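You operate a simulated robot arm through the tools that you are given. There is no shell and no other tool. Be economical: measure what you need, move in short steps, check, and stop when the job is done.

You run a simulated robot arm. Do the job below in one go: nothing can be reset, and whatever is moved stays where it is left.

TASK
Let the wash water out and wipe the soap marks off the counter.
Fine: the plug goes on the blue dish, the sponge goes back, then run the tap to rinse the blue washcloth in the basin. Set down upright: basin plug. What is to be rubbed or washed off counts as gone when no trace of it is left.

The check looks at the end state, three seconds after you hand in, the way a careful person would. Anything else that was tipped, shoved, dropped, spilled or broken makes it a failure.

THE ROBOT
A 7-joint arm with a two-finger parallel gripper on a trunk, on a base that drives. Base frame: it is fixed to the floor where the robot stands at the start and does not move with it; the origin is under the middle of the robot, x ahead of it, y to its left, z up. Units: cm, rad, N and s.
With the tool pointing down near the work surface it reaches from about 24 to 34 cm from the robot's upright axis, wherever it stands. Its first joint turns from -2.897 to 2.897 rad. Places, roughly: basin [50, 10, 80]; middle of the blue dish [40, -20, 90]; soap marks [40, 60, 90]; tap lever [50, 40, 110]. Payload 3.4 kg.
The TCP is the grasp point between the finger pads, 3 cm short of the fingertips. In the tool frame z runs along the fingers and y along their closing line. Largest opening 9.4 cm; finger width 2.8, thickness 1; the body of the gripper, 5 by 9.6 cm, starts 5.5 cm behind the TCP.
Orientation is told as [roll, pitch, yaw] about the base's x, y, z axes, in that order, counted from this pose: with the fingers straight down and closing along the base's y, the tool's x points along the base's -x, its y along +y and its z along -z.

THE INTERFACE
- The arm moves only by the tool servo_tool. Its argument "increments" is a list of rows, each a list of 7 numbers: the turn, a rotation vector about the tool's x, y, z in rad, then the shift along the tool's x, y, z in cm, then the finger opening in cm, from 0 to 9.4. In form: [[ax, ay, az, x, y, z, fingers], ...]. A call has 1 to 20 rows; each row is the pose to reach, as a shift and turn from the pose commanded when the call began, along the tool's axes at that moment. Each row takes 0.2 s and may step no farther than 5 cm and 0.15 rad from the row before; otherwise, or with a gripper value out of range, the whole call is refused. A pose out of reach is approached as far as the arm can. The call stops where the force on the tool passes 60 N (or 10 N more than at its start, if that is more) or the arm is blocked; 0.2 s more then pass. The fingers move at their own pace (about 7.2 cm/s each) and stop on an object; they squeeze with about 44 N. The grip force told is the motor's: it shows also when the fingers shut on nothing. Time passes only in rows, and 0.2 s behind the last, so rows that repeat a pose let the fingers close. The reply holds the time, the measured pose of the TCP, the force on the tool along the base axes, the opening and the grip force, in the units named above and with some noise, with the torque about the TCP (base axes, N m) and any sound that the robot's microphone picked up.
- Cameras (640 x 400 px; columns grow to the right, rows downward): "scene" is now at [3.02, 16.09, 152.45]; the picture's right is [0.05, -1.00, 0.00], its down [-0.72, -0.04, -0.69] and it looks along [0.69, 0.03, -0.72] (base axes); focal length 251 px, centre (320, 200). "wrist" rides on the gripper at [7.6, 1.4, -10.3] in the tool frame; the picture's right is [-0.18, 0.98, 0.00], its down [-0.75, -0.14, -0.64] and it looks along [-0.63, -0.12, 0.77] (tool axes); focal length 243 px, centre (320, 200). There is no depth. A picture from a camera that has moved, and an enlarged one, comes with that camera's place and axes in the base frame and with its lens. The place of the scene camera against the robot may be out by one fixed shift of up to 1.8 cm in any direction.
- camera(camera): a new picture of that camera. No time passes.
- raise_lower(by): slides the trunk up (or, below 0, down) by that many cm; the arm and the scene camera ride with it, the base frame stays. It gives what a move gives, with no picture.
- steer(legs): drives the robot by 1 to 6 legs, each [ahead, left, turn to the left] in cm, cm and rad, along the robot's own axes; the way and the turn of a leg run together, so that a leg with both is an arc; at most 150 cm and 3.142 rad a leg. The arm and the cameras ride along, it lands a little off, and it stops where it bumps. It gives what a move gives.
- turn_head(pan, tilt): turns the head with the scene camera to pan (to the left, within 2.705 rad either way) and tilt (down, from -0.506 to 1.204), counted from straight ahead of the robot. It gives what a move gives.
- inspect(camera, box): a new picture of the part [left, top, right, bottom] of that camera's present view, enlarged. No time passes.
- sign_off(): hands the job in; it is judged then, once.

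Go step by step. Nothing tells you exact positions but the pictures and the camera data: compare them with the known pose of the tool, close in by small moves and look again before you grip or let go. The budget is 120 turns and 78 pictures, counting those below and the enlarged ones. Unless the task says otherwise, let go and move clear before handing in, and close with one line.

The tools are called after ">>>" as name(argument=value, ...) on one line, values as JSON. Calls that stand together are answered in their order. servo_tool: Moves the arm, as the interface text tells. Its arguments: {"type":"object","properties":{"increments":{"type":"array","items":{"type":"array","items":{"type":"number"}}}},"required":["increments"]} The other tools are called the same way: raise_lower (by) slides the trunk up or down; steer (legs) drives the base; turn_head (pan, tilt) turns the head that bears the scene camera; camera (camera) takes a picture; inspect (camera, box) takes an enlarged picture of a part of a camera's view; sign_off () hands the job in.

At the start:

```text
t: 0.0
eef_pos: [31.0, 15.48, 131.39]
orientation: [0.001, -0.001, -0.001]
wrist_force: [0.0, 0.5, -0.5]
torque: [0.04, 0.02, -0.02]
width: 9.39
gripper_force: 0.2
trunk travel left (down, up): [-20.0, 18.6]
robot x, y, heading: [-0.05, 0.31, 0.005]
head pan, tilt: [0.051, 0.81]
```

scene: 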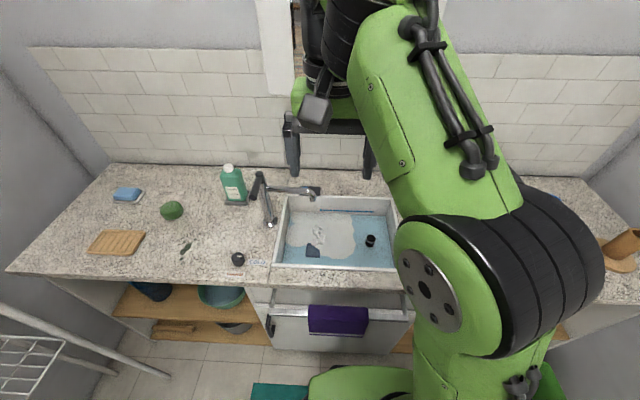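
wrist: 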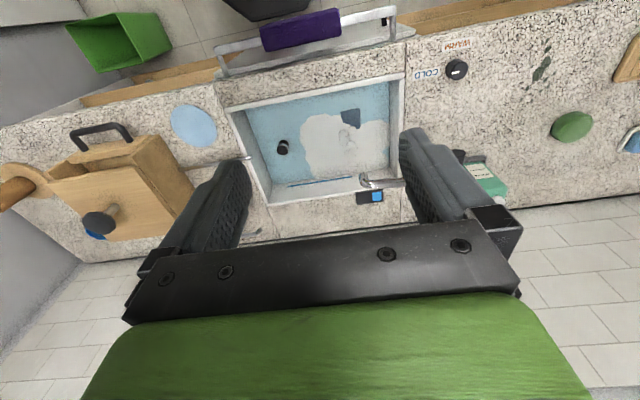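

I see the counter with the basin, a black plug standing in the water, the tap and a knob with warm/cold labels, a blue sponge on the far left, a green thing, and soap marks. I enlarge parts of the view before moving.

>>> inspect(camera="scene", box=[80, 150, 280, 275])

>>> inspect(camera="scene", box=[220, 155, 420, 280])

>>> inspect(camera="wrist", box=[160, 20, 480, 220])

>>> inspect(camera="wrist", box=[0, 60, 260, 260])

```text
3.20 times, centred on (180, 212) of scene
camera zoom: at [3.02, 16.09, 152.45], right [0.05, -1.0, 0.0], down [-0.72, -0.04, -0.69], along [0.69, 0.03, -0.72], focal length 804 px, centre (768, 160)
```

zoom: 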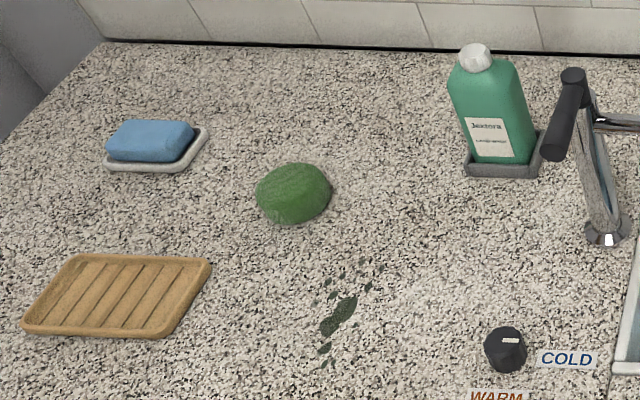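

```text
3.20 times, centred on (320, 218) of scene
camera zoom: at [3.02, 16.09, 152.45], right [0.05, -1.0, 0.0], down [-0.72, -0.04, -0.69], along [0.69, 0.03, -0.72], focal length 804 px, centre (320, 144)
```

zoom: 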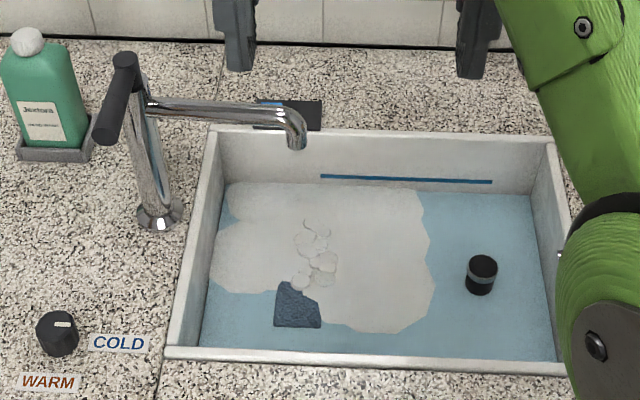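

```text
2.00 times, centred on (320, 120) of wrist
camera zoom: at [23.22, 16.93, 141.6], right [0.18, 0.98, 0.0], down [0.75, -0.14, 0.64], along [0.63, -0.12, -0.77], focal length 485 px, centre (320, 360)
```

zoom: 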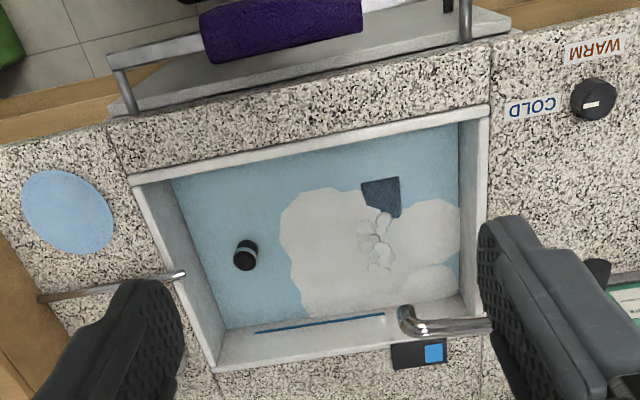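

```text
2.00 times, centred on (130, 160) of wrist
camera zoom: at [23.22, 16.93, 141.6], right [0.18, 0.98, 0.0], down [0.75, -0.14, 0.64], along [0.63, -0.12, -0.77], focal length 485 px, centre (700, 280)
```

zoom: 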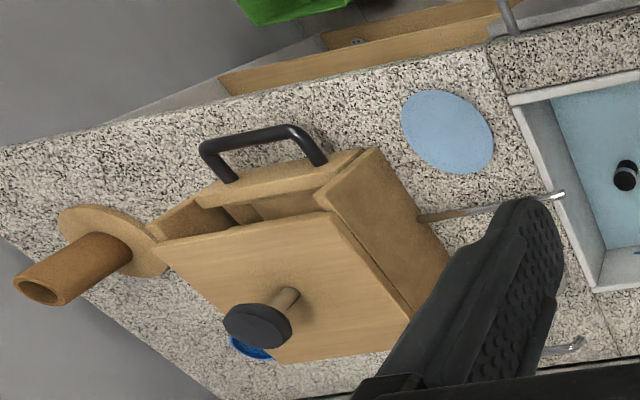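

The dark smudge near [42, 57] is the soap mark; the near blue disc is the dish. I'll look lower and at the base, and at the counter's left part for the sponge.

>>> turn_head(pan=0.5, tilt=1.2)

>>> camera(camera="scene")

```text
t: 0.9
eef_pos: [30.89, 15.43, 131.36]
orientation: [0.0, -0.002, 0.002]
wrist_force: [-0.1, 0.1, 1.1]
torque: [0.04, 0.04, -0.03]
width: 9.4
gripper_force: 0.0
trunk travel left (down, up): [-20.0, 18.6]
robot x, y, heading: [-0.25, 0.05, -0.004]
head pan, tilt: [0.499, 1.201]
```

```text
71 pictures are left
camera scene: at [-0.07, 18.36, 149.76], right [0.48, -0.88, 0.0], down [-0.82, -0.45, -0.36], along [0.32, 0.17, -0.93], focal length 251 px, centre (320, 200)
```

scene: 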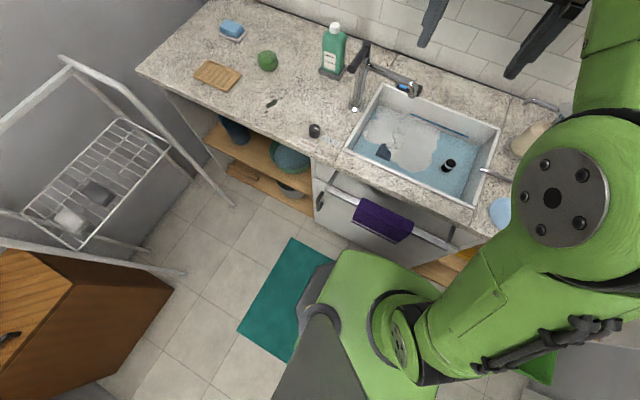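

The base seems low and the cabinet has a gap underneath; I drive ahead a little and look at what clearance there is.

>>> steer(legs=[[6, 0, 0]])

>>> turn_head(pan=0.9, tilt=1.2)

>>> camera(camera="scene")

>>> camera(camera="wrist")

```text
t: 2.1
eef_pos: [36.6, 15.31, 131.37]
orientation: [-0.002, -0.001, 0.0]
wrist_force: [0.4, -0.4, 0.1]
torque: [-0.01, -0.06, -0.03]
width: 9.4
gripper_force: 0.0
trunk travel left (down, up): [-20.0, 18.6]
robot x, y, heading: [5.76, -0.07, 0.001]
head pan, tilt: [0.499, 1.201]
stopped in leg 1: the robot was blocked; the commanded pose is now the measured one
```

```text
t: 2.9
eef_pos: [36.84, 15.37, 131.44]
orientation: [-0.002, 0.003, 0.0]
wrist_force: [-0.1, 0.8, -0.4]
torque: [0.01, -0.01, 0.01]
width: 9.4
gripper_force: 0.0
trunk travel left (down, up): [-20.0, 18.6]
robot x, y, heading: [5.87, -0.04, -0.004]
head pan, tilt: [0.901, 1.201]
```

```text
70 pictures are left
camera scene: at [4.33, 20.06, 149.75], right [0.78, -0.62, 0.0], down [-0.58, -0.73, -0.36], along [0.23, 0.28, -0.93], focal length 251 px, centre (320, 200)
```

scene: 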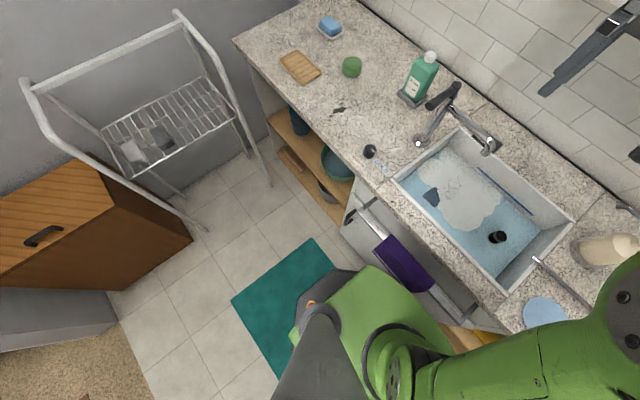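

```text
69 pictures are left
camera wrist: at [29.14, 16.97, 141.53], right [0.18, 0.98, 0.0], down [0.75, -0.14, 0.64], along [0.63, -0.12, -0.77], focal length 243 px, centre (320, 200)
```

wrist: 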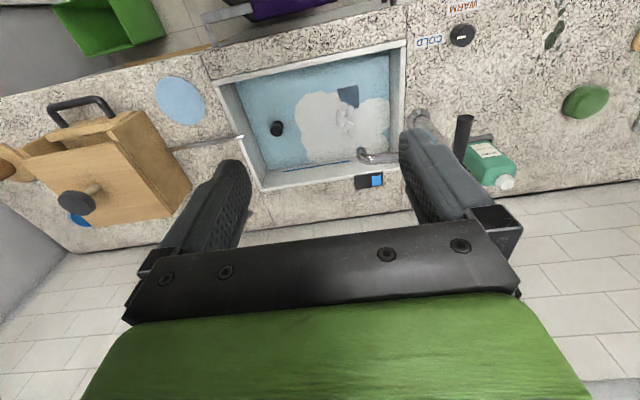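

The base is stopped by the cabinet front at x about 5.8. I probe how far the arm goes forward from here.

>>> servo_tool(increments=[[0, 0, 0, -4, 0, 0, 9.4], [0, 0, 0, -8, 0, 0, 9.4], [0, 0, 0, -12, 0, 0, 9.4], [0, 0, 0, -16, 0, 0, 9.4]])

```text
t: 3.9
eef_pos: [41.23, 13.39, 130.53]
orientation: [0.001, 0.003, -0.002]
wrist_force: [0.8, -0.4, -0.3]
torque: [0.06, 0.05, 0.02]
width: 9.38
gripper_force: 0.1
out of reach, approached as far as the arm can: row 1, 2, 3, 4
trunk travel left (down, up): [-20.0, 18.6]
robot x, y, heading: [5.9, 0.23, -0.002]
head pan, tilt: [0.901, 1.201]
```

Upright reach is limited, so I test tilting the fingers forward.

>>> servo_tool(increments=[[0, -0.15, 0, 0, 0, 0, 9.4], [0, -0.3, 0, 0, 0, 0, 9.4], [0, -0.45, 0, 0, 0, 0, 9.4], [0, -0.6, 0, 0, 0, 0, 9.4], [0, -0.75, 0, 0, 0, 0, 9.4]])

```text
t: 5.1
eef_pos: [41.25, 13.35, 130.18]
orientation: [0.015, -0.736, -0.002]
wrist_force: [-1.5, -4.8, 3.5]
torque: [0.35, 0.12, 0.3]
width: 9.41
gripper_force: 0.3
trunk travel left (down, up): [-20.0, 18.6]
robot x, y, heading: [6.06, -0.17, -0.002]
head pan, tilt: [0.901, 1.201]
```

>>> servo_tool(increments=[[0, 0, 0, -2.9, 0, 2.7, 9.4], [0, 0, 0, -5.8, 0, 5.4, 9.4], [0, 0, 0, -8.8, 0, 8.2, 9.4], [0, 0, 0, -11.7, 0, 10.9, 9.4]])

```text
t: 6.1
eef_pos: [57.08, 13.24, 130.44]
orientation: [-0.001, -0.748, -0.002]
wrist_force: [-0.2, -0.3, 0.3]
torque: [0.0, 0.01, 0.02]
width: 9.39
gripper_force: 0.1
trunk travel left (down, up): [-20.0, 18.6]
robot x, y, heading: [5.71, -0.06, -0.008]
head pan, tilt: [0.901, 1.201]
```

Tilting gives ample reach (x = 57). Now I look closely at the basin and tap from the head camera.

>>> turn_head(pan=0.3, tilt=0.85)

>>> camera(camera="scene")

>>> inspect(camera="wrist", box=[0, 0, 640, 400])

```text
t: 7.1
eef_pos: [57.07, 13.43, 130.36]
orientation: [-0.001, -0.748, -0.001]
wrist_force: [0.3, 1.0, 0.0]
torque: [-0.02, -0.01, 0.03]
width: 9.4
gripper_force: 0.1
trunk travel left (down, up): [-20.0, 18.6]
robot x, y, heading: [5.86, 0.29, 0.001]
head pan, tilt: [0.3, 0.85]
```

```text
68 pictures are left
camera scene: at [8.33, 18.01, 152.12], right [0.3, -0.95, 0.0], down [-0.72, -0.22, -0.66], along [0.63, 0.2, -0.75], focal length 251 px, centre (320, 200)
```

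scene: 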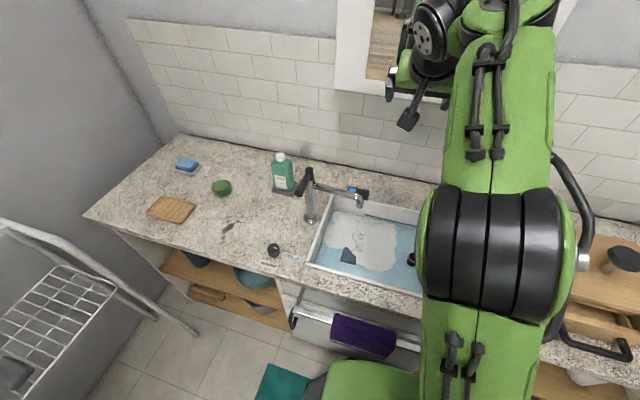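

```text
1.00 times, centred on (320, 200) of wrist (not enlarged: the box is as wide or as high as the picture)
camera zoom: at [44.34, 14.91, 132.66], right [0.14, 0.98, 0.12], down [0.12, -0.14, 0.98], along [0.98, -0.12, -0.13], focal length 243 px, centre (320, 200)
```

zoom: 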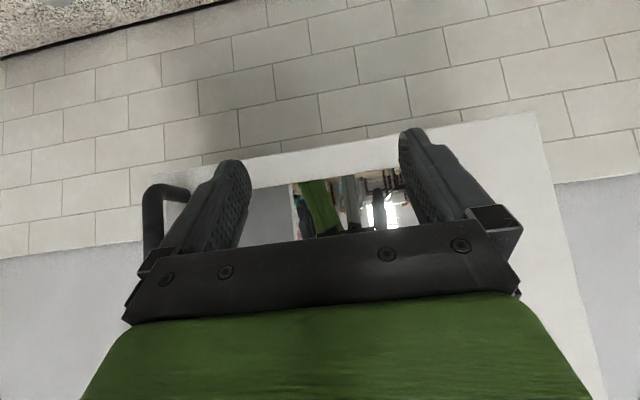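

Next I drive left to the soap marks and sponge, arm kept high.

>>> steer(legs=[[-3, 0, 0], [0, 58, 0]])

>>> turn_head(pan=0.1, tilt=0.8)

>>> camera(camera="scene")

```text
t: 10.8
eef_pos: [54.1, 70.82, 130.46]
orientation: [-0.001, -0.75, -0.003]
wrist_force: [-0.1, -0.2, -0.1]
torque: [-0.06, -0.02, -0.02]
width: 9.39
gripper_force: 0.0
trunk travel left (down, up): [-20.0, 18.6]
robot x, y, heading: [2.9, 57.32, -0.003]
head pan, tilt: [0.3, 0.85]
```

```text
t: 11.6
eef_pos: [54.06, 70.74, 130.47]
orientation: [-0.003, -0.747, -0.003]
wrist_force: [-0.6, -0.2, -0.2]
torque: [-0.02, 0.02, -0.02]
width: 9.41
gripper_force: 0.0
trunk travel left (down, up): [-20.0, 18.6]
robot x, y, heading: [2.64, 57.85, -0.001]
head pan, tilt: [0.099, 0.799]
```

```text
66 pictures are left
camera scene: at [6.0, 73.91, 152.52], right [0.1, -1.0, 0.0], down [-0.71, -0.07, -0.7], along [0.69, 0.07, -0.72], focal length 251 px, centre (320, 200)
```

scene: 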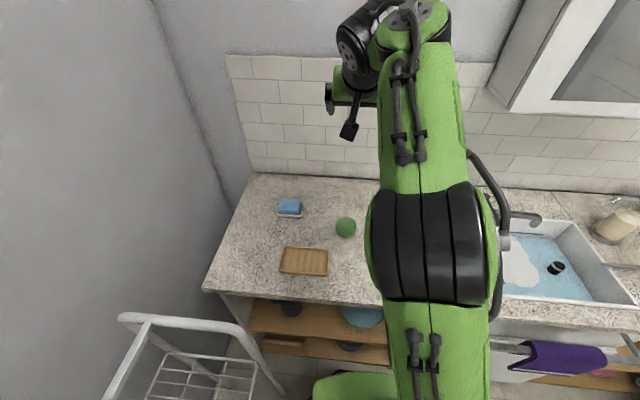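

>>> servo_tool(increments=[[0, 0.1, 0, 3.2, 0, -3, 9.4], [0, 0.2, 0, 6.4, 0, -6, 9.4], [0, 0.3, 0, 9.6, 0, -9, 9.4], [0, 0.45, 0, 12.8, 0, -12, 9.4], [0, 0.6, 0, 15.3, 0, -14.3, 9.4], [0, 0.75, 0, 15.3, 0, -14.3, 9.4]])

>>> camera(camera="wrist")

>>> inspect(camera="wrist", box=[330, 20, 530, 145])

>>> inspect(camera="scene", box=[250, 180, 380, 280])

```text
t: 13.0
eef_pos: [33.32, 70.9, 130.43]
orientation: [0.0, 0.005, -0.003]
wrist_force: [-0.1, 0.8, 0.3]
torque: [-0.03, 0.01, -0.02]
width: 9.4
gripper_force: 0.1
trunk travel left (down, up): [-20.0, 18.6]
robot x, y, heading: [2.95, 57.57, -0.002]
head pan, tilt: [0.099, 0.799]
```

```text
65 pictures are left
camera wrist: at [25.71, 72.36, 140.6], right [0.19, 0.98, 0.0], down [0.76, -0.14, 0.64], along [0.63, -0.12, -0.77], focal length 243 px, centre (320, 200)
```

wrist: 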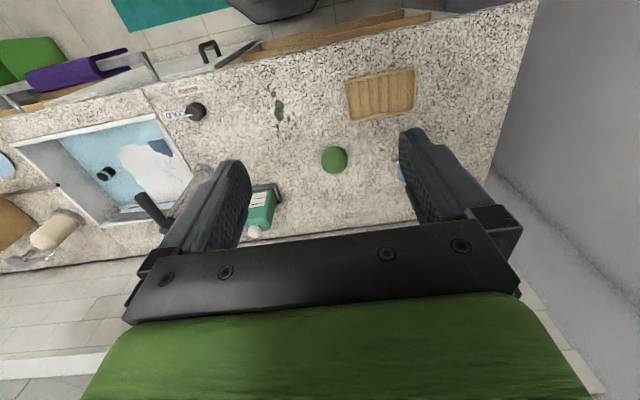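

```text
3.20 times, centred on (430, 82) of wrist
camera zoom: at [25.71, 72.36, 140.6], right [0.19, 0.98, 0.0], down [0.76, -0.14, 0.64], along [0.63, -0.12, -0.77], focal length 776 px, centre (-32, 576)
```

zoom: 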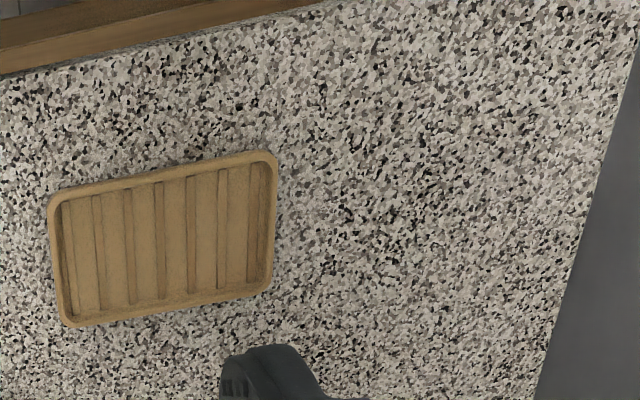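

```text
4.00 times, centred on (315, 230) of scene
camera zoom: at [6.27, 74.01, 152.51], right [0.1, -1.0, 0.0], down [-0.71, -0.07, -0.7], along [0.69, 0.07, -0.72], focal length 1005 px, centre (340, 80)
```

zoom: 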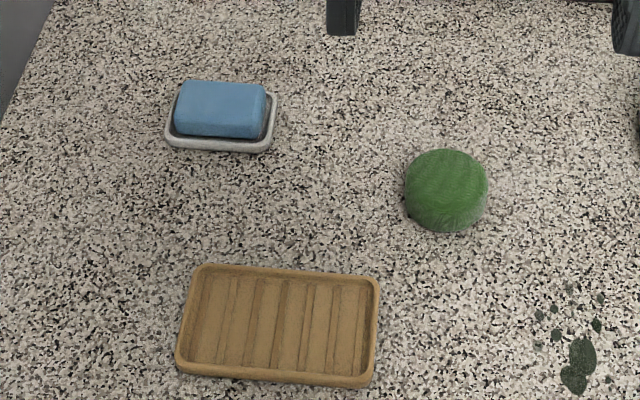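

I go lower to inspect the blue block, the green item and the tray closely.

>>> servo_tool(increments=[[0, 0, 0, 0, 2, 4, 9.4], [0, 0, 0, 0, 4, 8, 9.4], [0, 0, 0, 0, 5, 12, 9.4], [0, 0, 0, 0, 6, 16, 9.4]])

>>> camera(camera="wrist")

```text
t: 14.0
eef_pos: [33.21, 76.7, 114.27]
orientation: [-0.002, 0.002, -0.004]
wrist_force: [-0.7, 0.7, -0.1]
torque: [0.0, -0.03, 0.01]
width: 9.39
gripper_force: 0.0
trunk travel left (down, up): [-20.0, 18.6]
robot x, y, heading: [2.86, 58.11, -0.002]
head pan, tilt: [0.099, 0.799]
```

```text
62 pictures are left
camera wrist: at [25.58, 78.41, 124.53], right [0.19, 0.98, 0.0], down [0.75, -0.14, 0.64], along [0.63, -0.12, -0.77], focal length 243 px, centre (320, 200)
```

wrist: 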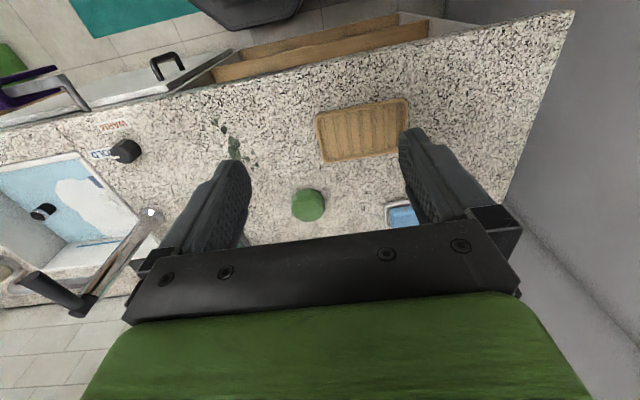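

>>> inspect(camera="wrist", box=[280, 170, 440, 270])

>>> inspect(camera="scene", box=[270, 190, 318, 220])

```text
4.00 times, centred on (360, 220) of wrist
camera zoom: at [25.58, 78.41, 124.53], right [0.19, 0.98, 0.0], down [0.75, -0.14, 0.64], along [0.63, -0.12, -0.77], focal length 970 px, centre (160, 120)
```

zoom: 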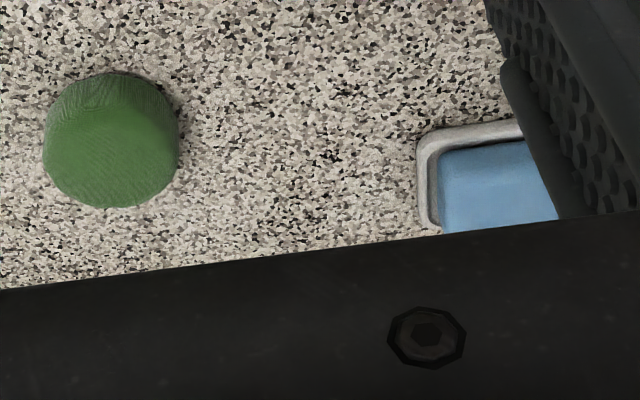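

```text
13.33 times, centred on (294, 205) of scene
camera zoom: at [6.05, 73.99, 152.51], right [0.1, -1.0, 0.0], down [-0.71, -0.07, -0.7], along [0.69, 0.07, -0.72], focal length 3350 px, centre (667, 133)
```

zoom: 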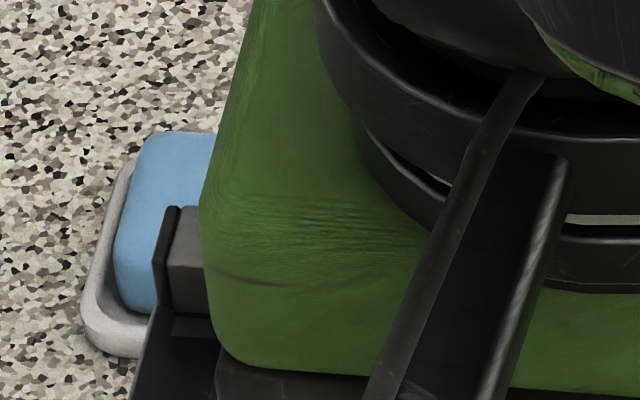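

The blue block in its grey dish looks like the sponge; I drive a bit left/forward and aim the wrist camera at it for a sure look.

>>> steer(legs=[[0, 7, 0], [2.2, 0, 0]])

>>> servo_tool(increments=[[0, 0, -0.15, 0, 0, -2, 9.4], [0, 0, -0.3, -1, 1, -2, 9.4], [0, 0, -0.4, -2, 2, -2, 9.4]])

>>> camera(camera="wrist")

```text
t: 15.4
eef_pos: [35.47, 83.81, 114.33]
orientation: [-0.002, 0.002, -0.004]
wrist_force: [0.5, 0.0, -1.1]
torque: [-0.01, 0.03, 0.0]
width: 9.41
gripper_force: 0.0
trunk travel left (down, up): [-20.0, 18.6]
robot x, y, heading: [5.09, 64.24, -0.004]
head pan, tilt: [0.099, 0.799]
```

```text
t: 16.2
eef_pos: [37.42, 85.81, 116.46]
orientation: [-0.002, 0.001, 0.399]
wrist_force: [-0.2, -0.1, 0.3]
torque: [-0.01, -0.04, -0.03]
width: 9.42
gripper_force: 0.0
trunk travel left (down, up): [-20.0, 18.6]
robot x, y, heading: [5.04, 63.94, -0.0]
head pan, tilt: [0.099, 0.799]
```

```text
59 pictures are left
camera wrist: at [29.82, 84.27, 126.59], right [-0.21, 0.98, 0.0], down [0.75, 0.16, 0.64], along [0.63, 0.14, -0.77], focal length 243 px, centre (320, 200)
```

wrist: 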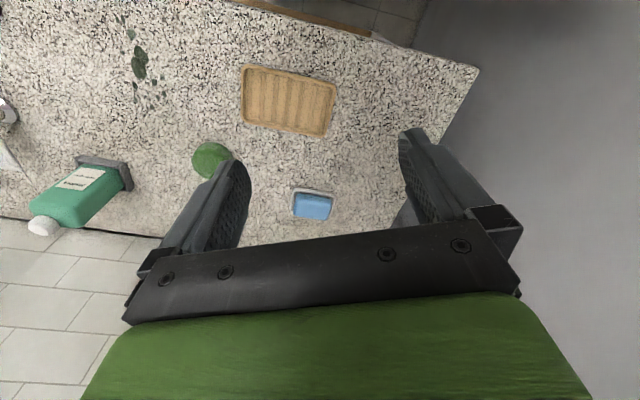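

>>> inspect(camera="wrist", box=[272, 178, 352, 228])

>>> inspect(camera="wrist", box=[100, 20, 260, 120])

```text
8.00 times, centred on (312, 203) of wrist
camera zoom: at [29.82, 84.27, 126.59], right [-0.21, 0.98, 0.0], down [0.75, 0.16, 0.64], along [0.63, 0.14, -0.77], focal length 1941 px, centre (384, 176)
```

zoom: 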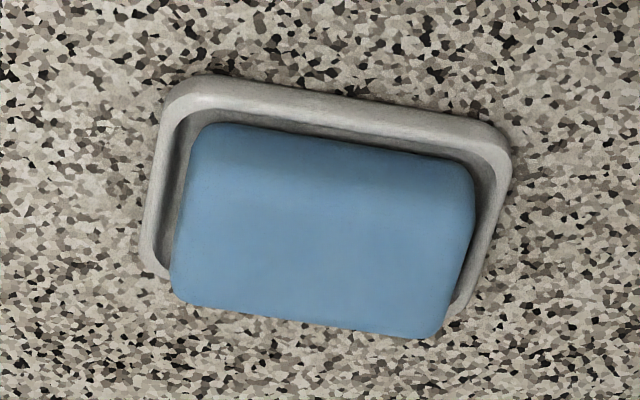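

```text
4.00 times, centred on (180, 70) of wrist
camera zoom: at [29.82, 84.27, 126.59], right [-0.21, 0.98, 0.0], down [0.75, 0.16, 0.64], along [0.63, 0.14, -0.77], focal length 970 px, centre (880, 720)
```

zoom: 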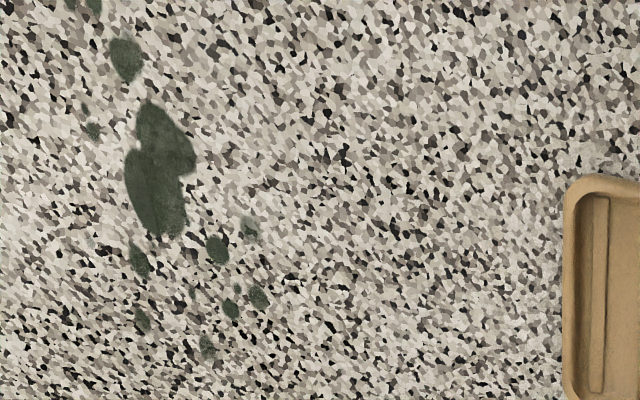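

Blue block is taken as the sponge (about [58.6, 89.1]); green marks match the loose green soap. I square up the tool, then tilt it forward and extend above the sponge.

>>> servo_tool(increments=[[0, 0, 0.15, 0, 0, 0, 9.4], [0, 0, 0.3, 0, 0, 0, 9.4], [0, 0, 0.4, 0, 0, 0, 9.4]])

>>> servo_tool(increments=[[0, -0.15, 0, -2, 0.6, 0, 9.4], [0, -0.3, 0, -5, 1.2, 0, 9.4], [0, -0.45, 0, -8, 1.8, 0, 9.4], [0, -0.6, 0, -11, 2.4, 0, 9.4], [0, -0.75, 0, -14, 3.3, 0, 9.4], [0, -0.9, 0, -17, 3.3, 0, 9.4], [0, -0.9, 0, -20, 3.3, 2, 9.4]])

>>> camera(camera="wrist")

>>> camera(camera="scene")

```text
t: 17.0
eef_pos: [37.43, 85.87, 116.34]
orientation: [-0.002, 0.002, -0.003]
wrist_force: [-0.6, 0.2, 1.5]
torque: [-0.01, 0.01, 0.0]
width: 9.42
gripper_force: 0.0
trunk travel left (down, up): [-20.0, 18.6]
robot x, y, heading: [4.97, 64.46, 0.001]
head pan, tilt: [0.099, 0.799]
```

```text
t: 18.6
eef_pos: [57.66, 89.01, 114.23]
orientation: [-0.003, -0.897, 0.0]
wrist_force: [0.2, 0.7, 0.6]
torque: [-0.01, 0.02, 0.02]
width: 9.4
gripper_force: 0.1
trunk travel left (down, up): [-20.0, 18.6]
robot x, y, heading: [5.29, 64.22, -0.0]
head pan, tilt: [0.099, 0.799]
```

```text
56 pictures are left
camera wrist: at [44.86, 90.53, 114.56], right [0.12, 0.98, 0.14], down [-0.03, -0.14, 0.99], along [0.99, -0.12, 0.02], focal length 243 px, centre (320, 200)
```

wrist: 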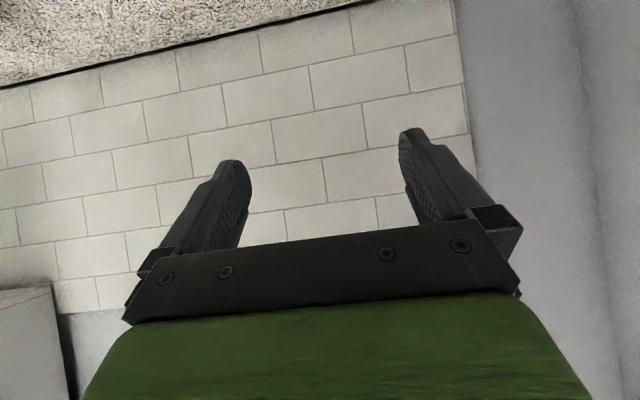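

```text
55 pictures are left
camera scene: at [8.38, 80.95, 152.51], right [0.1, -1.0, 0.0], down [-0.71, -0.07, -0.7], along [0.69, 0.07, -0.72], focal length 251 px, centre (320, 200)
```

scene: 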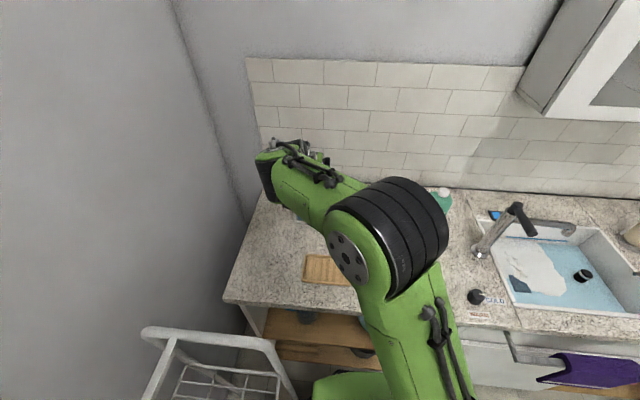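

Reach is fine. I bring the tilt down to about 0.5 while descending to check that a steeper grip is possible here.

>>> servo_tool(increments=[[0, 0.1, 0, 2.4, 0, 1.7, 9.4], [0, 0.2, 0, 4.8, 0, 3.4, 9.4], [0, 0.3, 0, 7.36, 0, 5.2, 9.4], [0, 0.4, 0, 7.36, 0, 5.2, 9.4]])

>>> camera(camera="wrist")

```text
t: 19.6
eef_pos: [57.0, 88.87, 105.29]
orientation: [-0.003, -0.497, -0.002]
wrist_force: [-0.5, 0.0, -0.4]
torque: [-0.01, -0.02, 0.0]
width: 9.4
gripper_force: 0.1
trunk travel left (down, up): [-20.0, 18.6]
robot x, y, heading: [4.98, 64.62, 0.001]
head pan, tilt: [0.099, 0.799]
```

```text
54 pictures are left
camera wrist: at [45.34, 90.48, 110.62], right [0.16, 0.98, 0.09], down [0.36, -0.14, 0.92], along [0.92, -0.12, -0.37], focal length 243 px, centre (320, 200)
```

wrist: 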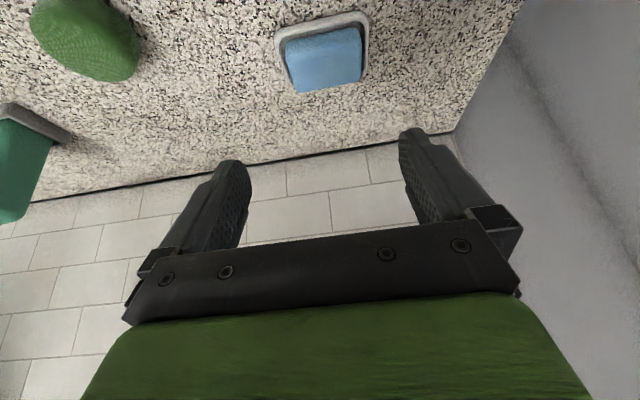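

>>> inspect(camera="wrist", box=[260, 0, 388, 110])

```text
3.64 times, centred on (324, 55) of wrist
camera zoom: at [45.34, 90.48, 110.62], right [0.16, 0.98, 0.09], down [0.36, -0.14, 0.92], along [0.92, -0.12, -0.37], focal length 882 px, centre (306, 727)
```

zoom: 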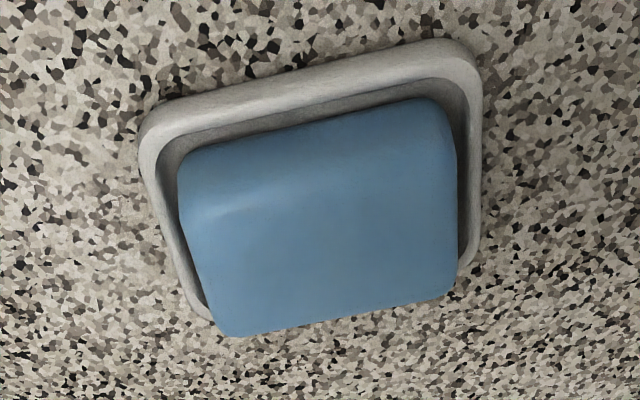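

Sponge top is about z 93.4, centre [59.8, 90.1], squared to the axes. I descend with open fingers straddling it and close.

>>> servo_tool(increments=[[0, 0, 0, -1.76, 1.2, 0.96, 9.4], [0, 0, 0, 0.2, 1.2, 4.5, 9.4], [0, 0, 0, 1.7, 1.2, 7.2, 9.4], [0, 0, 0, 2.6, 1.2, 8.9, 9.4], [0, 0, 0, 3.14, 1.2, 9.92, 9.4]])

>>> camera(camera="wrist")

```text
t: 20.8
eef_pos: [58.88, 90.1, 95.24]
orientation: [-0.001, -0.499, -0.002]
wrist_force: [-0.7, 0.0, 0.5]
torque: [0.02, -0.02, -0.01]
width: 9.39
gripper_force: 0.0
trunk travel left (down, up): [-20.0, 18.6]
robot x, y, heading: [5.33, 64.04, -0.002]
head pan, tilt: [0.099, 0.799]
```

```text
52 pictures are left
camera wrist: at [47.3, 91.68, 100.35], right [0.16, 0.98, 0.09], down [0.35, -0.14, 0.92], along [0.92, -0.12, -0.37], focal length 243 px, centre (320, 200)
```

wrist: 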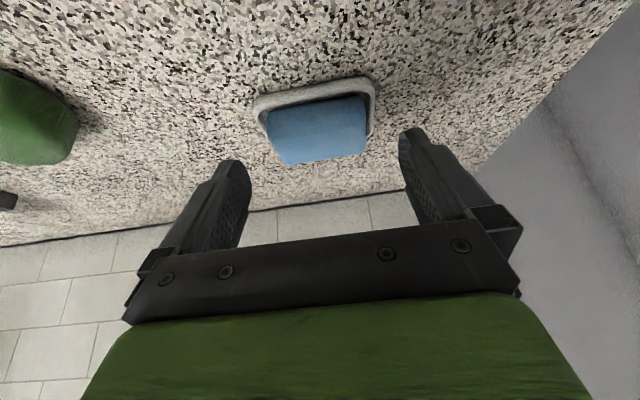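

The sponge appears slightly lower/nearer than I reckoned; I zoom to triangulate before closing.

>>> inspect(camera="wrist", box=[230, 65, 410, 175])

```text
3.56 times, centred on (320, 120) of wrist
camera zoom: at [47.3, 91.68, 100.35], right [0.16, 0.98, 0.09], down [0.35, -0.14, 0.92], along [0.92, -0.12, -0.37], focal length 863 px, centre (320, 484)
```

zoom: 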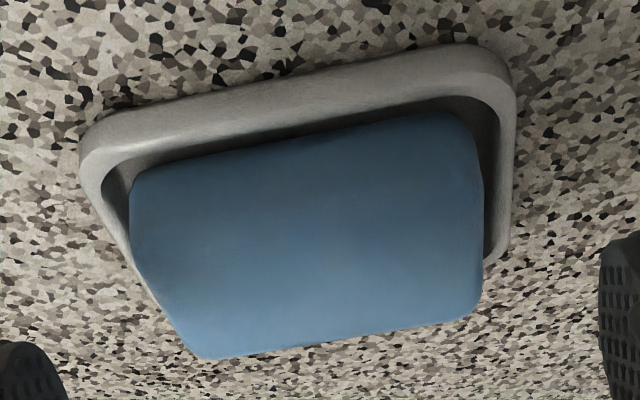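

Triangulating three views puts the sponge top at z ≈ 89.8, centre [63, 90] (counter about 85.5, lower than first taken). I correct forward and down.

>>> servo_tool(increments=[[0, 0, 0, -1.5, -0.1, 1.5, 9.4], [0, 0, 0, -1.2, -0.1, 3.5, 9.4], [0, 0, 0, -0.66, -0.1, 5.27, 9.4]])

>>> camera(camera="wrist")

```text
t: 21.6
eef_pos: [62.11, 90.02, 90.89]
orientation: [-0.002, -0.5, -0.004]
wrist_force: [0.2, -0.8, -0.1]
torque: [-0.02, -0.01, -0.02]
width: 9.41
gripper_force: 0.1
trunk travel left (down, up): [-20.0, 18.6]
robot x, y, heading: [5.21, 64.36, 0.003]
head pan, tilt: [0.099, 0.799]
```

```text
50 pictures are left
camera wrist: at [50.44, 91.61, 96.12], right [0.16, 0.98, 0.09], down [0.35, -0.14, 0.92], along [0.92, -0.12, -0.37], focal length 243 px, centre (320, 200)
```

wrist: 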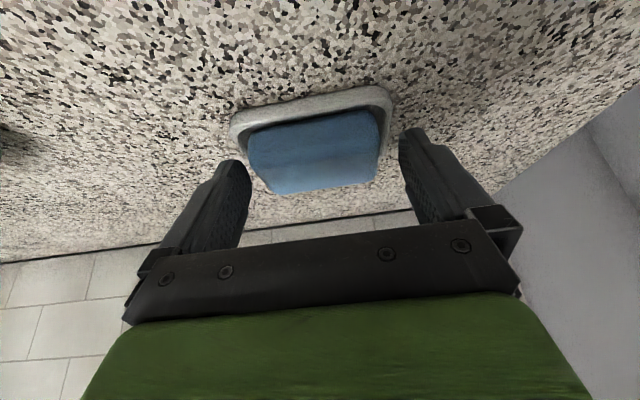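

The sponge now sits between the finger tips; I close.

>>> servo_tool(increments=[[0, 0, 0, 0, 0, 0, 7], [0, 0, 0, 0, 0, 0, 5], [0, 0, 0, 0, 0, 0, 4], [0, 0, 0, 0, 0, 0, 4]])

>>> camera(camera="wrist")

```text
t: 22.6
eef_pos: [62.15, 90.06, 90.92]
orientation: [-0.001, -0.5, -0.001]
wrist_force: [1.3, 0.5, 1.1]
torque: [-0.03, -0.13, -0.06]
width: 7.49
gripper_force: 43.8
trunk travel left (down, up): [-20.0, 18.6]
robot x, y, heading: [5.41, 64.39, -0.002]
head pan, tilt: [0.099, 0.799]
```

```text
49 pictures are left
camera wrist: at [50.38, 91.59, 96.17], right [0.16, 0.98, 0.09], down [0.35, -0.14, 0.92], along [0.92, -0.12, -0.37], focal length 243 px, centre (320, 200)
```

wrist: 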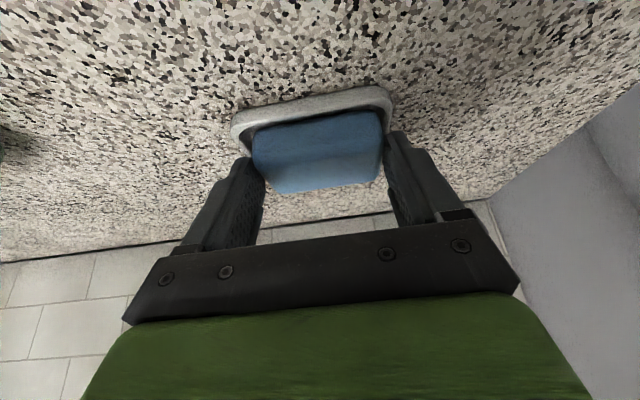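

Held at 7.5 cm. I lift straight up and check it.

>>> servo_tool(increments=[[0, 0, 0, -0.96, 0, -1.75, 4], [0, 0, 0, -1.92, 0, -3.5, 4], [0, 0, 0, -3.84, 0, -7.02, 4]])

>>> camera(camera="wrist")

```text
t: 23.4
eef_pos: [61.92, 90.02, 98.92]
orientation: [-0.002, -0.499, -0.001]
wrist_force: [-0.9, -0.3, 0.5]
torque: [-0.02, 0.0, -0.01]
width: 4.0
gripper_force: 0.0
trunk travel left (down, up): [-20.0, 18.6]
robot x, y, heading: [4.92, 64.39, 0.001]
head pan, tilt: [0.099, 0.799]
```

```text
48 pictures are left
camera wrist: at [50.35, 91.62, 104.18], right [0.16, 0.98, 0.09], down [0.35, -0.14, 0.92], along [0.92, -0.12, -0.37], focal length 243 px, centre (320, 200)
```

wrist: 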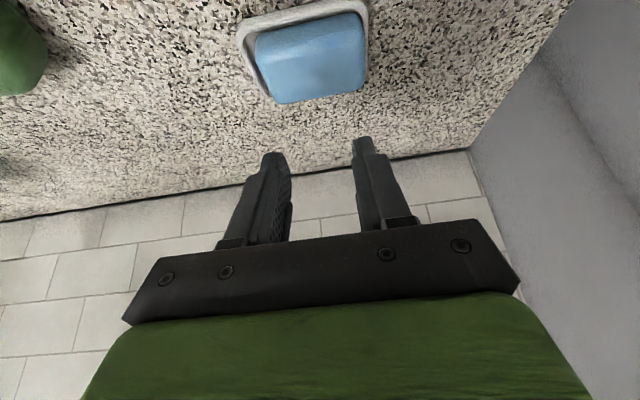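

The sponge slipped out and still sits in its dish, so I need a deeper grip; I measure the rim height again.

>>> inspect(camera="wrist", box=[220, 0, 388, 105])

```text
3.81 times, centred on (304, 52) of wrist
camera zoom: at [50.35, 91.62, 104.18], right [0.16, 0.98, 0.09], down [0.35, -0.14, 0.92], along [0.92, -0.12, -0.37], focal length 924 px, centre (381, 762)
```

zoom: 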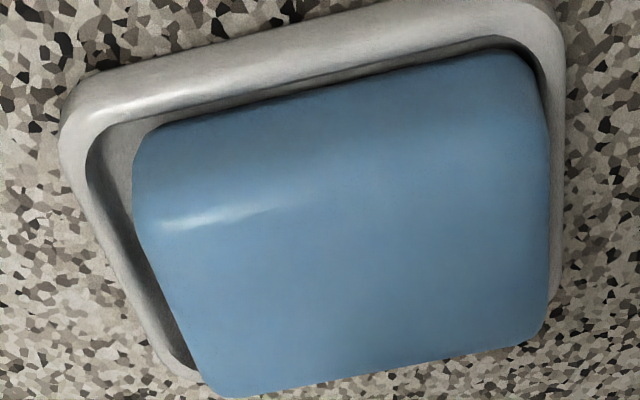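

The blue block is glossy and slippery – it looks like a bar of soap after all, so the matte green piece is probably the sponge. I move to look at the green one closely.

>>> servo_tool(increments=[[0, 0, 0, -0.5, -4.5, -1, 9.4], [0, 0, 0, 0.5, -9, -2, 9.4], [0, 0, 0, 1.5, -13, -3, 9.4], [0, 0, 0, 3, -17, -4, 9.4], [0, 0, 0, 5, -19, -5, 9.4]])

>>> inspect(camera="wrist", box=[200, 0, 440, 150])

```text
t: 24.6
eef_pos: [55.13, 71.06, 100.96]
orientation: [-0.002, -0.497, -0.002]
wrist_force: [0.2, -0.1, 1.0]
torque: [-0.01, -0.04, -0.05]
width: 9.42
gripper_force: 0.1
trunk travel left (down, up): [-20.0, 18.6]
robot x, y, heading: [5.21, 64.81, -0.005]
head pan, tilt: [0.099, 0.799]
```

```text
2.67 times, centred on (320, 75) of wrist
camera zoom: at [43.4, 72.61, 106.2], right [0.16, 0.98, 0.09], down [0.35, -0.14, 0.92], along [0.92, -0.12, -0.37], focal length 647 px, centre (320, 533)
```

zoom: 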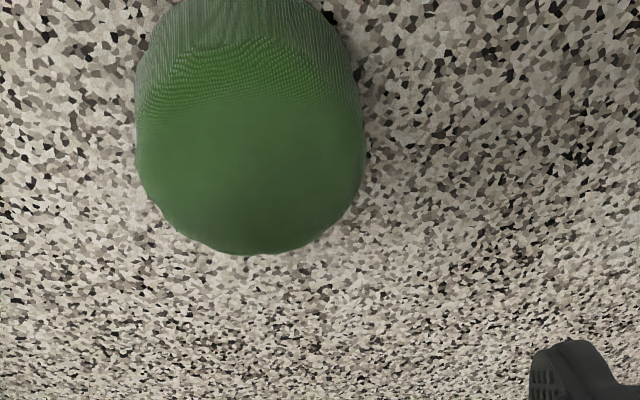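

The green piece is a matte, fibrous round pad – the sponge. I take a second, lower view for triangulation.

>>> servo_tool(increments=[[0, 0, 0, 3.9, -0.4, 1.9, 9.4], [0, 0, 0, 7.75, -0.9, 3.75, 9.4]])

>>> inspect(camera="wrist", box=[220, 60, 412, 180])

```text
t: 25.2
eef_pos: [50.05, 70.07, 93.83]
orientation: [-0.002, -0.498, -0.003]
wrist_force: [-1.0, 0.1, -0.7]
torque: [-0.02, 0.04, 0.0]
width: 9.41
gripper_force: 0.1
trunk travel left (down, up): [-20.0, 18.6]
robot x, y, heading: [4.77, 64.33, -0.003]
head pan, tilt: [0.099, 0.799]
```

```text
3.33 times, centred on (316, 120) of wrist
camera zoom: at [38.43, 71.71, 99.08], right [0.16, 0.98, 0.09], down [0.35, -0.14, 0.92], along [0.92, -0.12, -0.37], focal length 809 px, centre (333, 467)
```

zoom: 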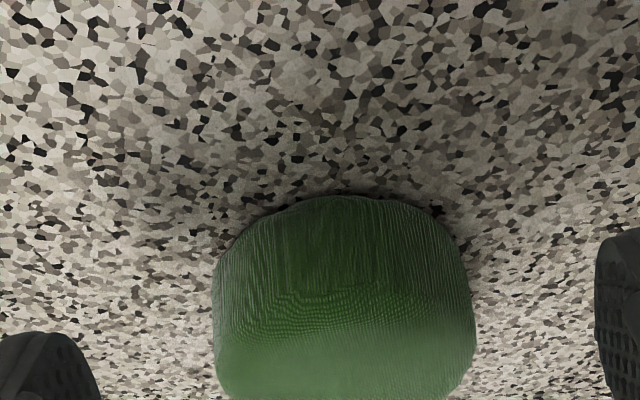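

Sponge centre is about [57, 69.8], top z 88.9. I straddle it and close.

>>> servo_tool(increments=[[0, 0, 0, -3.0, -0.2, 1.6, 9.4], [0, 0, 0, -5.0, -0.25, 3.2, 9.4], [0, 0, 0, -3.55, -0.25, 6.33, 9.4]])

>>> camera(camera="wrist")

```text
t: 26.0
eef_pos: [56.44, 69.91, 89.94]
orientation: [-0.002, -0.5, -0.003]
wrist_force: [0.3, -0.1, 0.2]
torque: [0.02, 0.02, -0.01]
width: 9.4
gripper_force: 0.0
trunk travel left (down, up): [-20.0, 18.6]
robot x, y, heading: [5.51, 64.61, -0.004]
head pan, tilt: [0.099, 0.799]
```

```text
44 pictures are left
camera wrist: at [44.75, 71.53, 95.19], right [0.16, 0.98, 0.09], down [0.35, -0.14, 0.92], along [0.92, -0.12, -0.37], focal length 243 px, centre (320, 200)
```

wrist: 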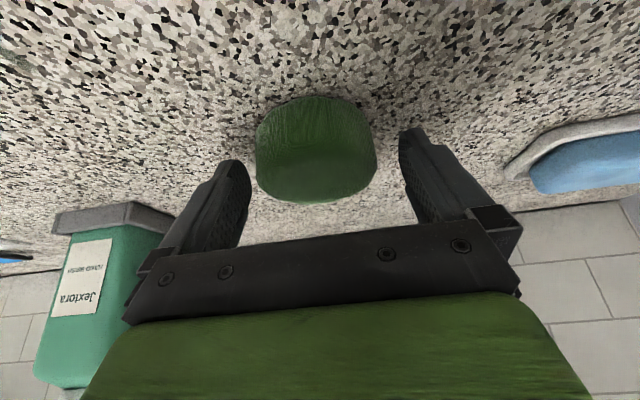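

>>> servo_tool(increments=[[0, 0, 0, 0, -0.2, 0, 7.5], [0, 0, 0, 0, -0.2, 0, 6], [0, 0, 0, 0, -0.2, 0, 4.5], [0, 0, 0, 0, -0.2, 0, 4.5]])

>>> servo_tool(increments=[[0, 0, 0, -0.48, 0, -0.88, 4.5], [0, 0, 0, -0.96, 0, -1.75, 4.5], [0, 0, 0, -1.92, 0, -3.5, 4.5]])

>>> camera(camera="wrist")

```text
t: 27.0
eef_pos: [56.23, 69.84, 89.95]
orientation: [-0.001, -0.5, -0.002]
wrist_force: [-0.5, -0.3, -0.1]
torque: [-0.02, -0.02, -0.02]
width: 6.4
gripper_force: 43.3
trunk travel left (down, up): [-20.0, 18.6]
robot x, y, heading: [4.74, 64.09, -0.003]
head pan, tilt: [0.099, 0.799]
```

```text
t: 27.8
eef_pos: [56.32, 69.8, 93.89]
orientation: [-0.001, -0.498, -0.003]
wrist_force: [0.0, 0.1, -0.5]
torque: [0.03, -0.03, -0.03]
width: 6.38
gripper_force: 44.2
trunk travel left (down, up): [-20.0, 18.6]
robot x, y, heading: [5.15, 64.41, 0.002]
head pan, tilt: [0.099, 0.799]
```

```text
43 pictures are left
camera wrist: at [44.63, 71.37, 99.31], right [0.16, 0.98, 0.09], down [0.36, -0.14, 0.92], along [0.92, -0.12, -0.37], focal length 243 px, centre (320, 200)
```

wrist: 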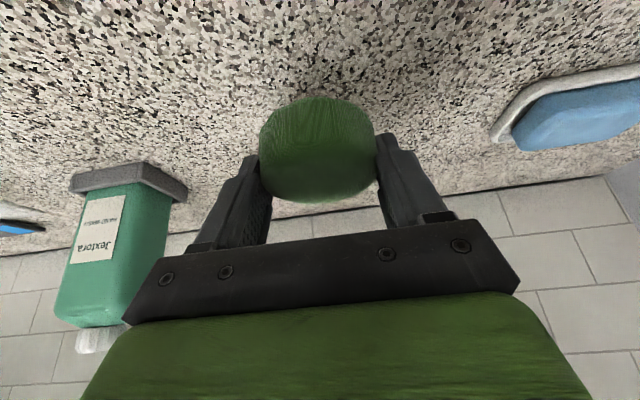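

Sponge held. I back off toward the marks and look.

>>> servo_tool(increments=[[0, 0, 0, 3.3, -1.0, -2.5, 4.5], [0, 0, 0, 6.6, -2.0, -5.0, 4.5], [0, 0, 0, 9.9, -4, -7.5, 4.5], [0, 0, 0, 13.2, -6.5, -10, 4.5], [0, 0, 0, 16.4, -9, -12.4, 4.5]])

>>> camera(camera="wrist")

>>> camera(camera="scene")

```text
t: 29.0
eef_pos: [38.9, 60.08, 98.3]
orientation: [-0.001, -0.496, 0.0]
wrist_force: [0.3, -0.3, 0.2]
torque: [0.01, -0.04, 0.03]
width: 6.38
gripper_force: 44.4
out of reach, approached as far as the arm can: row 5
trunk travel left (down, up): [-20.0, 18.6]
robot x, y, heading: [4.89, 64.24, -0.005]
head pan, tilt: [0.099, 0.799]
```

```text
42 pictures are left
camera wrist: at [27.33, 61.62, 103.51], right [0.16, 0.98, 0.09], down [0.36, -0.14, 0.92], along [0.92, -0.12, -0.37], focal length 243 px, centre (320, 200)
```

wrist: 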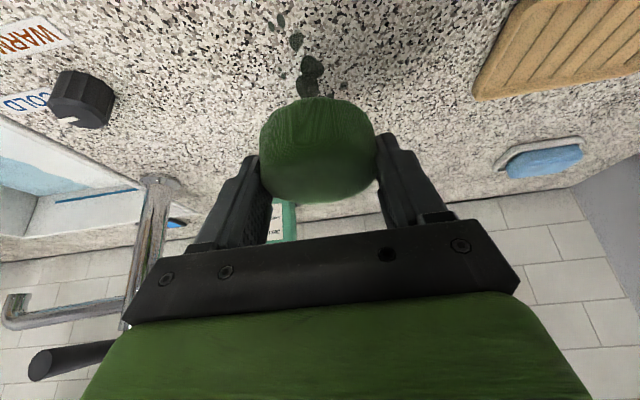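

```text
41 pictures are left
camera scene: at [8.1, 80.74, 152.54], right [0.1, -1.0, 0.0], down [-0.71, -0.07, -0.7], along [0.69, 0.07, -0.72], focal length 251 px, centre (320, 200)
```

scene: 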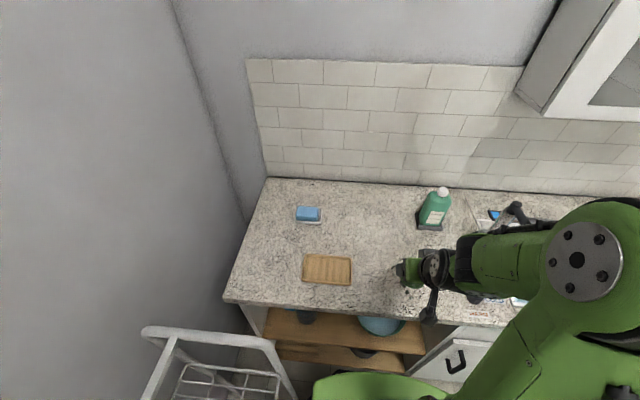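

Marks run from about x 36.5 to 50, y 57–64. I back the base 5 cm to get them within comfortable range.

>>> steer(legs=[[-5, 0, 0]])

>>> servo_tool(increments=[[0, 0, 0, 0, 0.5, 0, 4.5]])

>>> camera(camera="wrist")

```text
t: 29.9
eef_pos: [33.91, 60.14, 98.25]
orientation: [-0.001, -0.499, -0.002]
wrist_force: [-0.8, -0.7, -0.2]
torque: [0.0, -0.04, -0.01]
width: 6.41
gripper_force: 44.0
trunk travel left (down, up): [-20.0, 18.6]
robot x, y, heading: [0.14, 64.51, -0.001]
head pan, tilt: [0.099, 0.799]
```

```text
t: 30.3
eef_pos: [34.09, 60.7, 98.21]
orientation: [-0.003, -0.495, -0.002]
wrist_force: [-0.3, 0.1, -0.9]
torque: [-0.01, -0.03, 0.01]
width: 6.42
gripper_force: 44.0
trunk travel left (down, up): [-20.0, 18.6]
robot x, y, heading: [-0.16, 64.19, -0.002]
head pan, tilt: [0.099, 0.799]
```

```text
40 pictures are left
camera wrist: at [22.46, 62.2, 103.56], right [0.16, 0.98, 0.09], down [0.36, -0.14, 0.92], along [0.92, -0.12, -0.37], focal length 243 px, centre (320, 200)
```

wrist: 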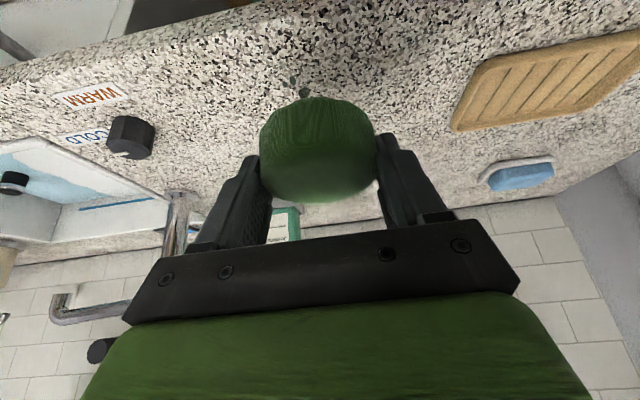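

I lower the sponge to the counter at the near end of the marks.

>>> servo_tool(increments=[[0, 0, 0, -0.1, 0, 4, 4.5], [0, 0, 0, 1.3, 0, 7, 4.5], [0, 0, 0, 1.92, 0, 8.3, 4.5], [0, 0, 0, 2.06, 0, 8.56, 4.5]])

```text
t: 31.3
eef_pos: [36.37, 60.62, 89.88]
orientation: [-0.003, -0.505, -0.001]
wrist_force: [-3.7, 0.5, 29.0]
torque: [0.15, 0.2, 0.03]
width: 6.39
gripper_force: 44.0
trunk travel left (down, up): [-20.0, 18.6]
robot x, y, heading: [0.26, 64.45, -0.002]
head pan, tilt: [0.099, 0.799]
```

Contact made (29 N); I ease slightly and wipe in strokes.

>>> servo_tool(increments=[[0, 0, 0, -0.05, 0, -0.09, 4.5], [0, 0, 0, -3.05, 0, 1.55, 4.5], [0, 0, 0, -6.03, 0, 3.18, 4.5], [0, 0, 0, -9.0, 0, 4.8, 4.5], [0, 0, 0, -12.0, 0, 6.44, 4.5], [0, 0, 0, -12.0, 1.5, 6.44, 4.5], [0, 0, 0, -12.0, 3, 6.44, 4.5], [0, 0, 0, -9.0, 3, 4.8, 4.5], [0, 0, 0, -6.03, 3, 3.18, 4.5], [0, 0, 0, -3.05, 3, 1.55, 4.5], [0, 0, 0, -0.05, 3, -0.09, 4.5], [0, 0, 0, -0.05, 0, -0.09, 4.5], [0, 0, 0, -0.05, -2.8, -0.09, 4.5], [0, 0, 0, -3.05, -2.8, 1.55, 4.5], [0, 0, 0, -6.03, -2.8, 3.18, 4.5], [0, 0, 0, -9.0, -2.8, 4.8, 4.5], [0, 0, 0, -12.0, -2.8, 6.44, 4.5]])

```text
t: 34.9
eef_pos: [49.86, 57.69, 89.84]
orientation: [-0.004, -0.5, -0.002]
wrist_force: [-3.6, -1.1, 14.9]
torque: [0.13, 0.06, 0.01]
width: 6.4
gripper_force: 43.7
trunk travel left (down, up): [-20.0, 18.6]
robot x, y, heading: [0.32, 64.16, 0.001]
head pan, tilt: [0.099, 0.799]
```

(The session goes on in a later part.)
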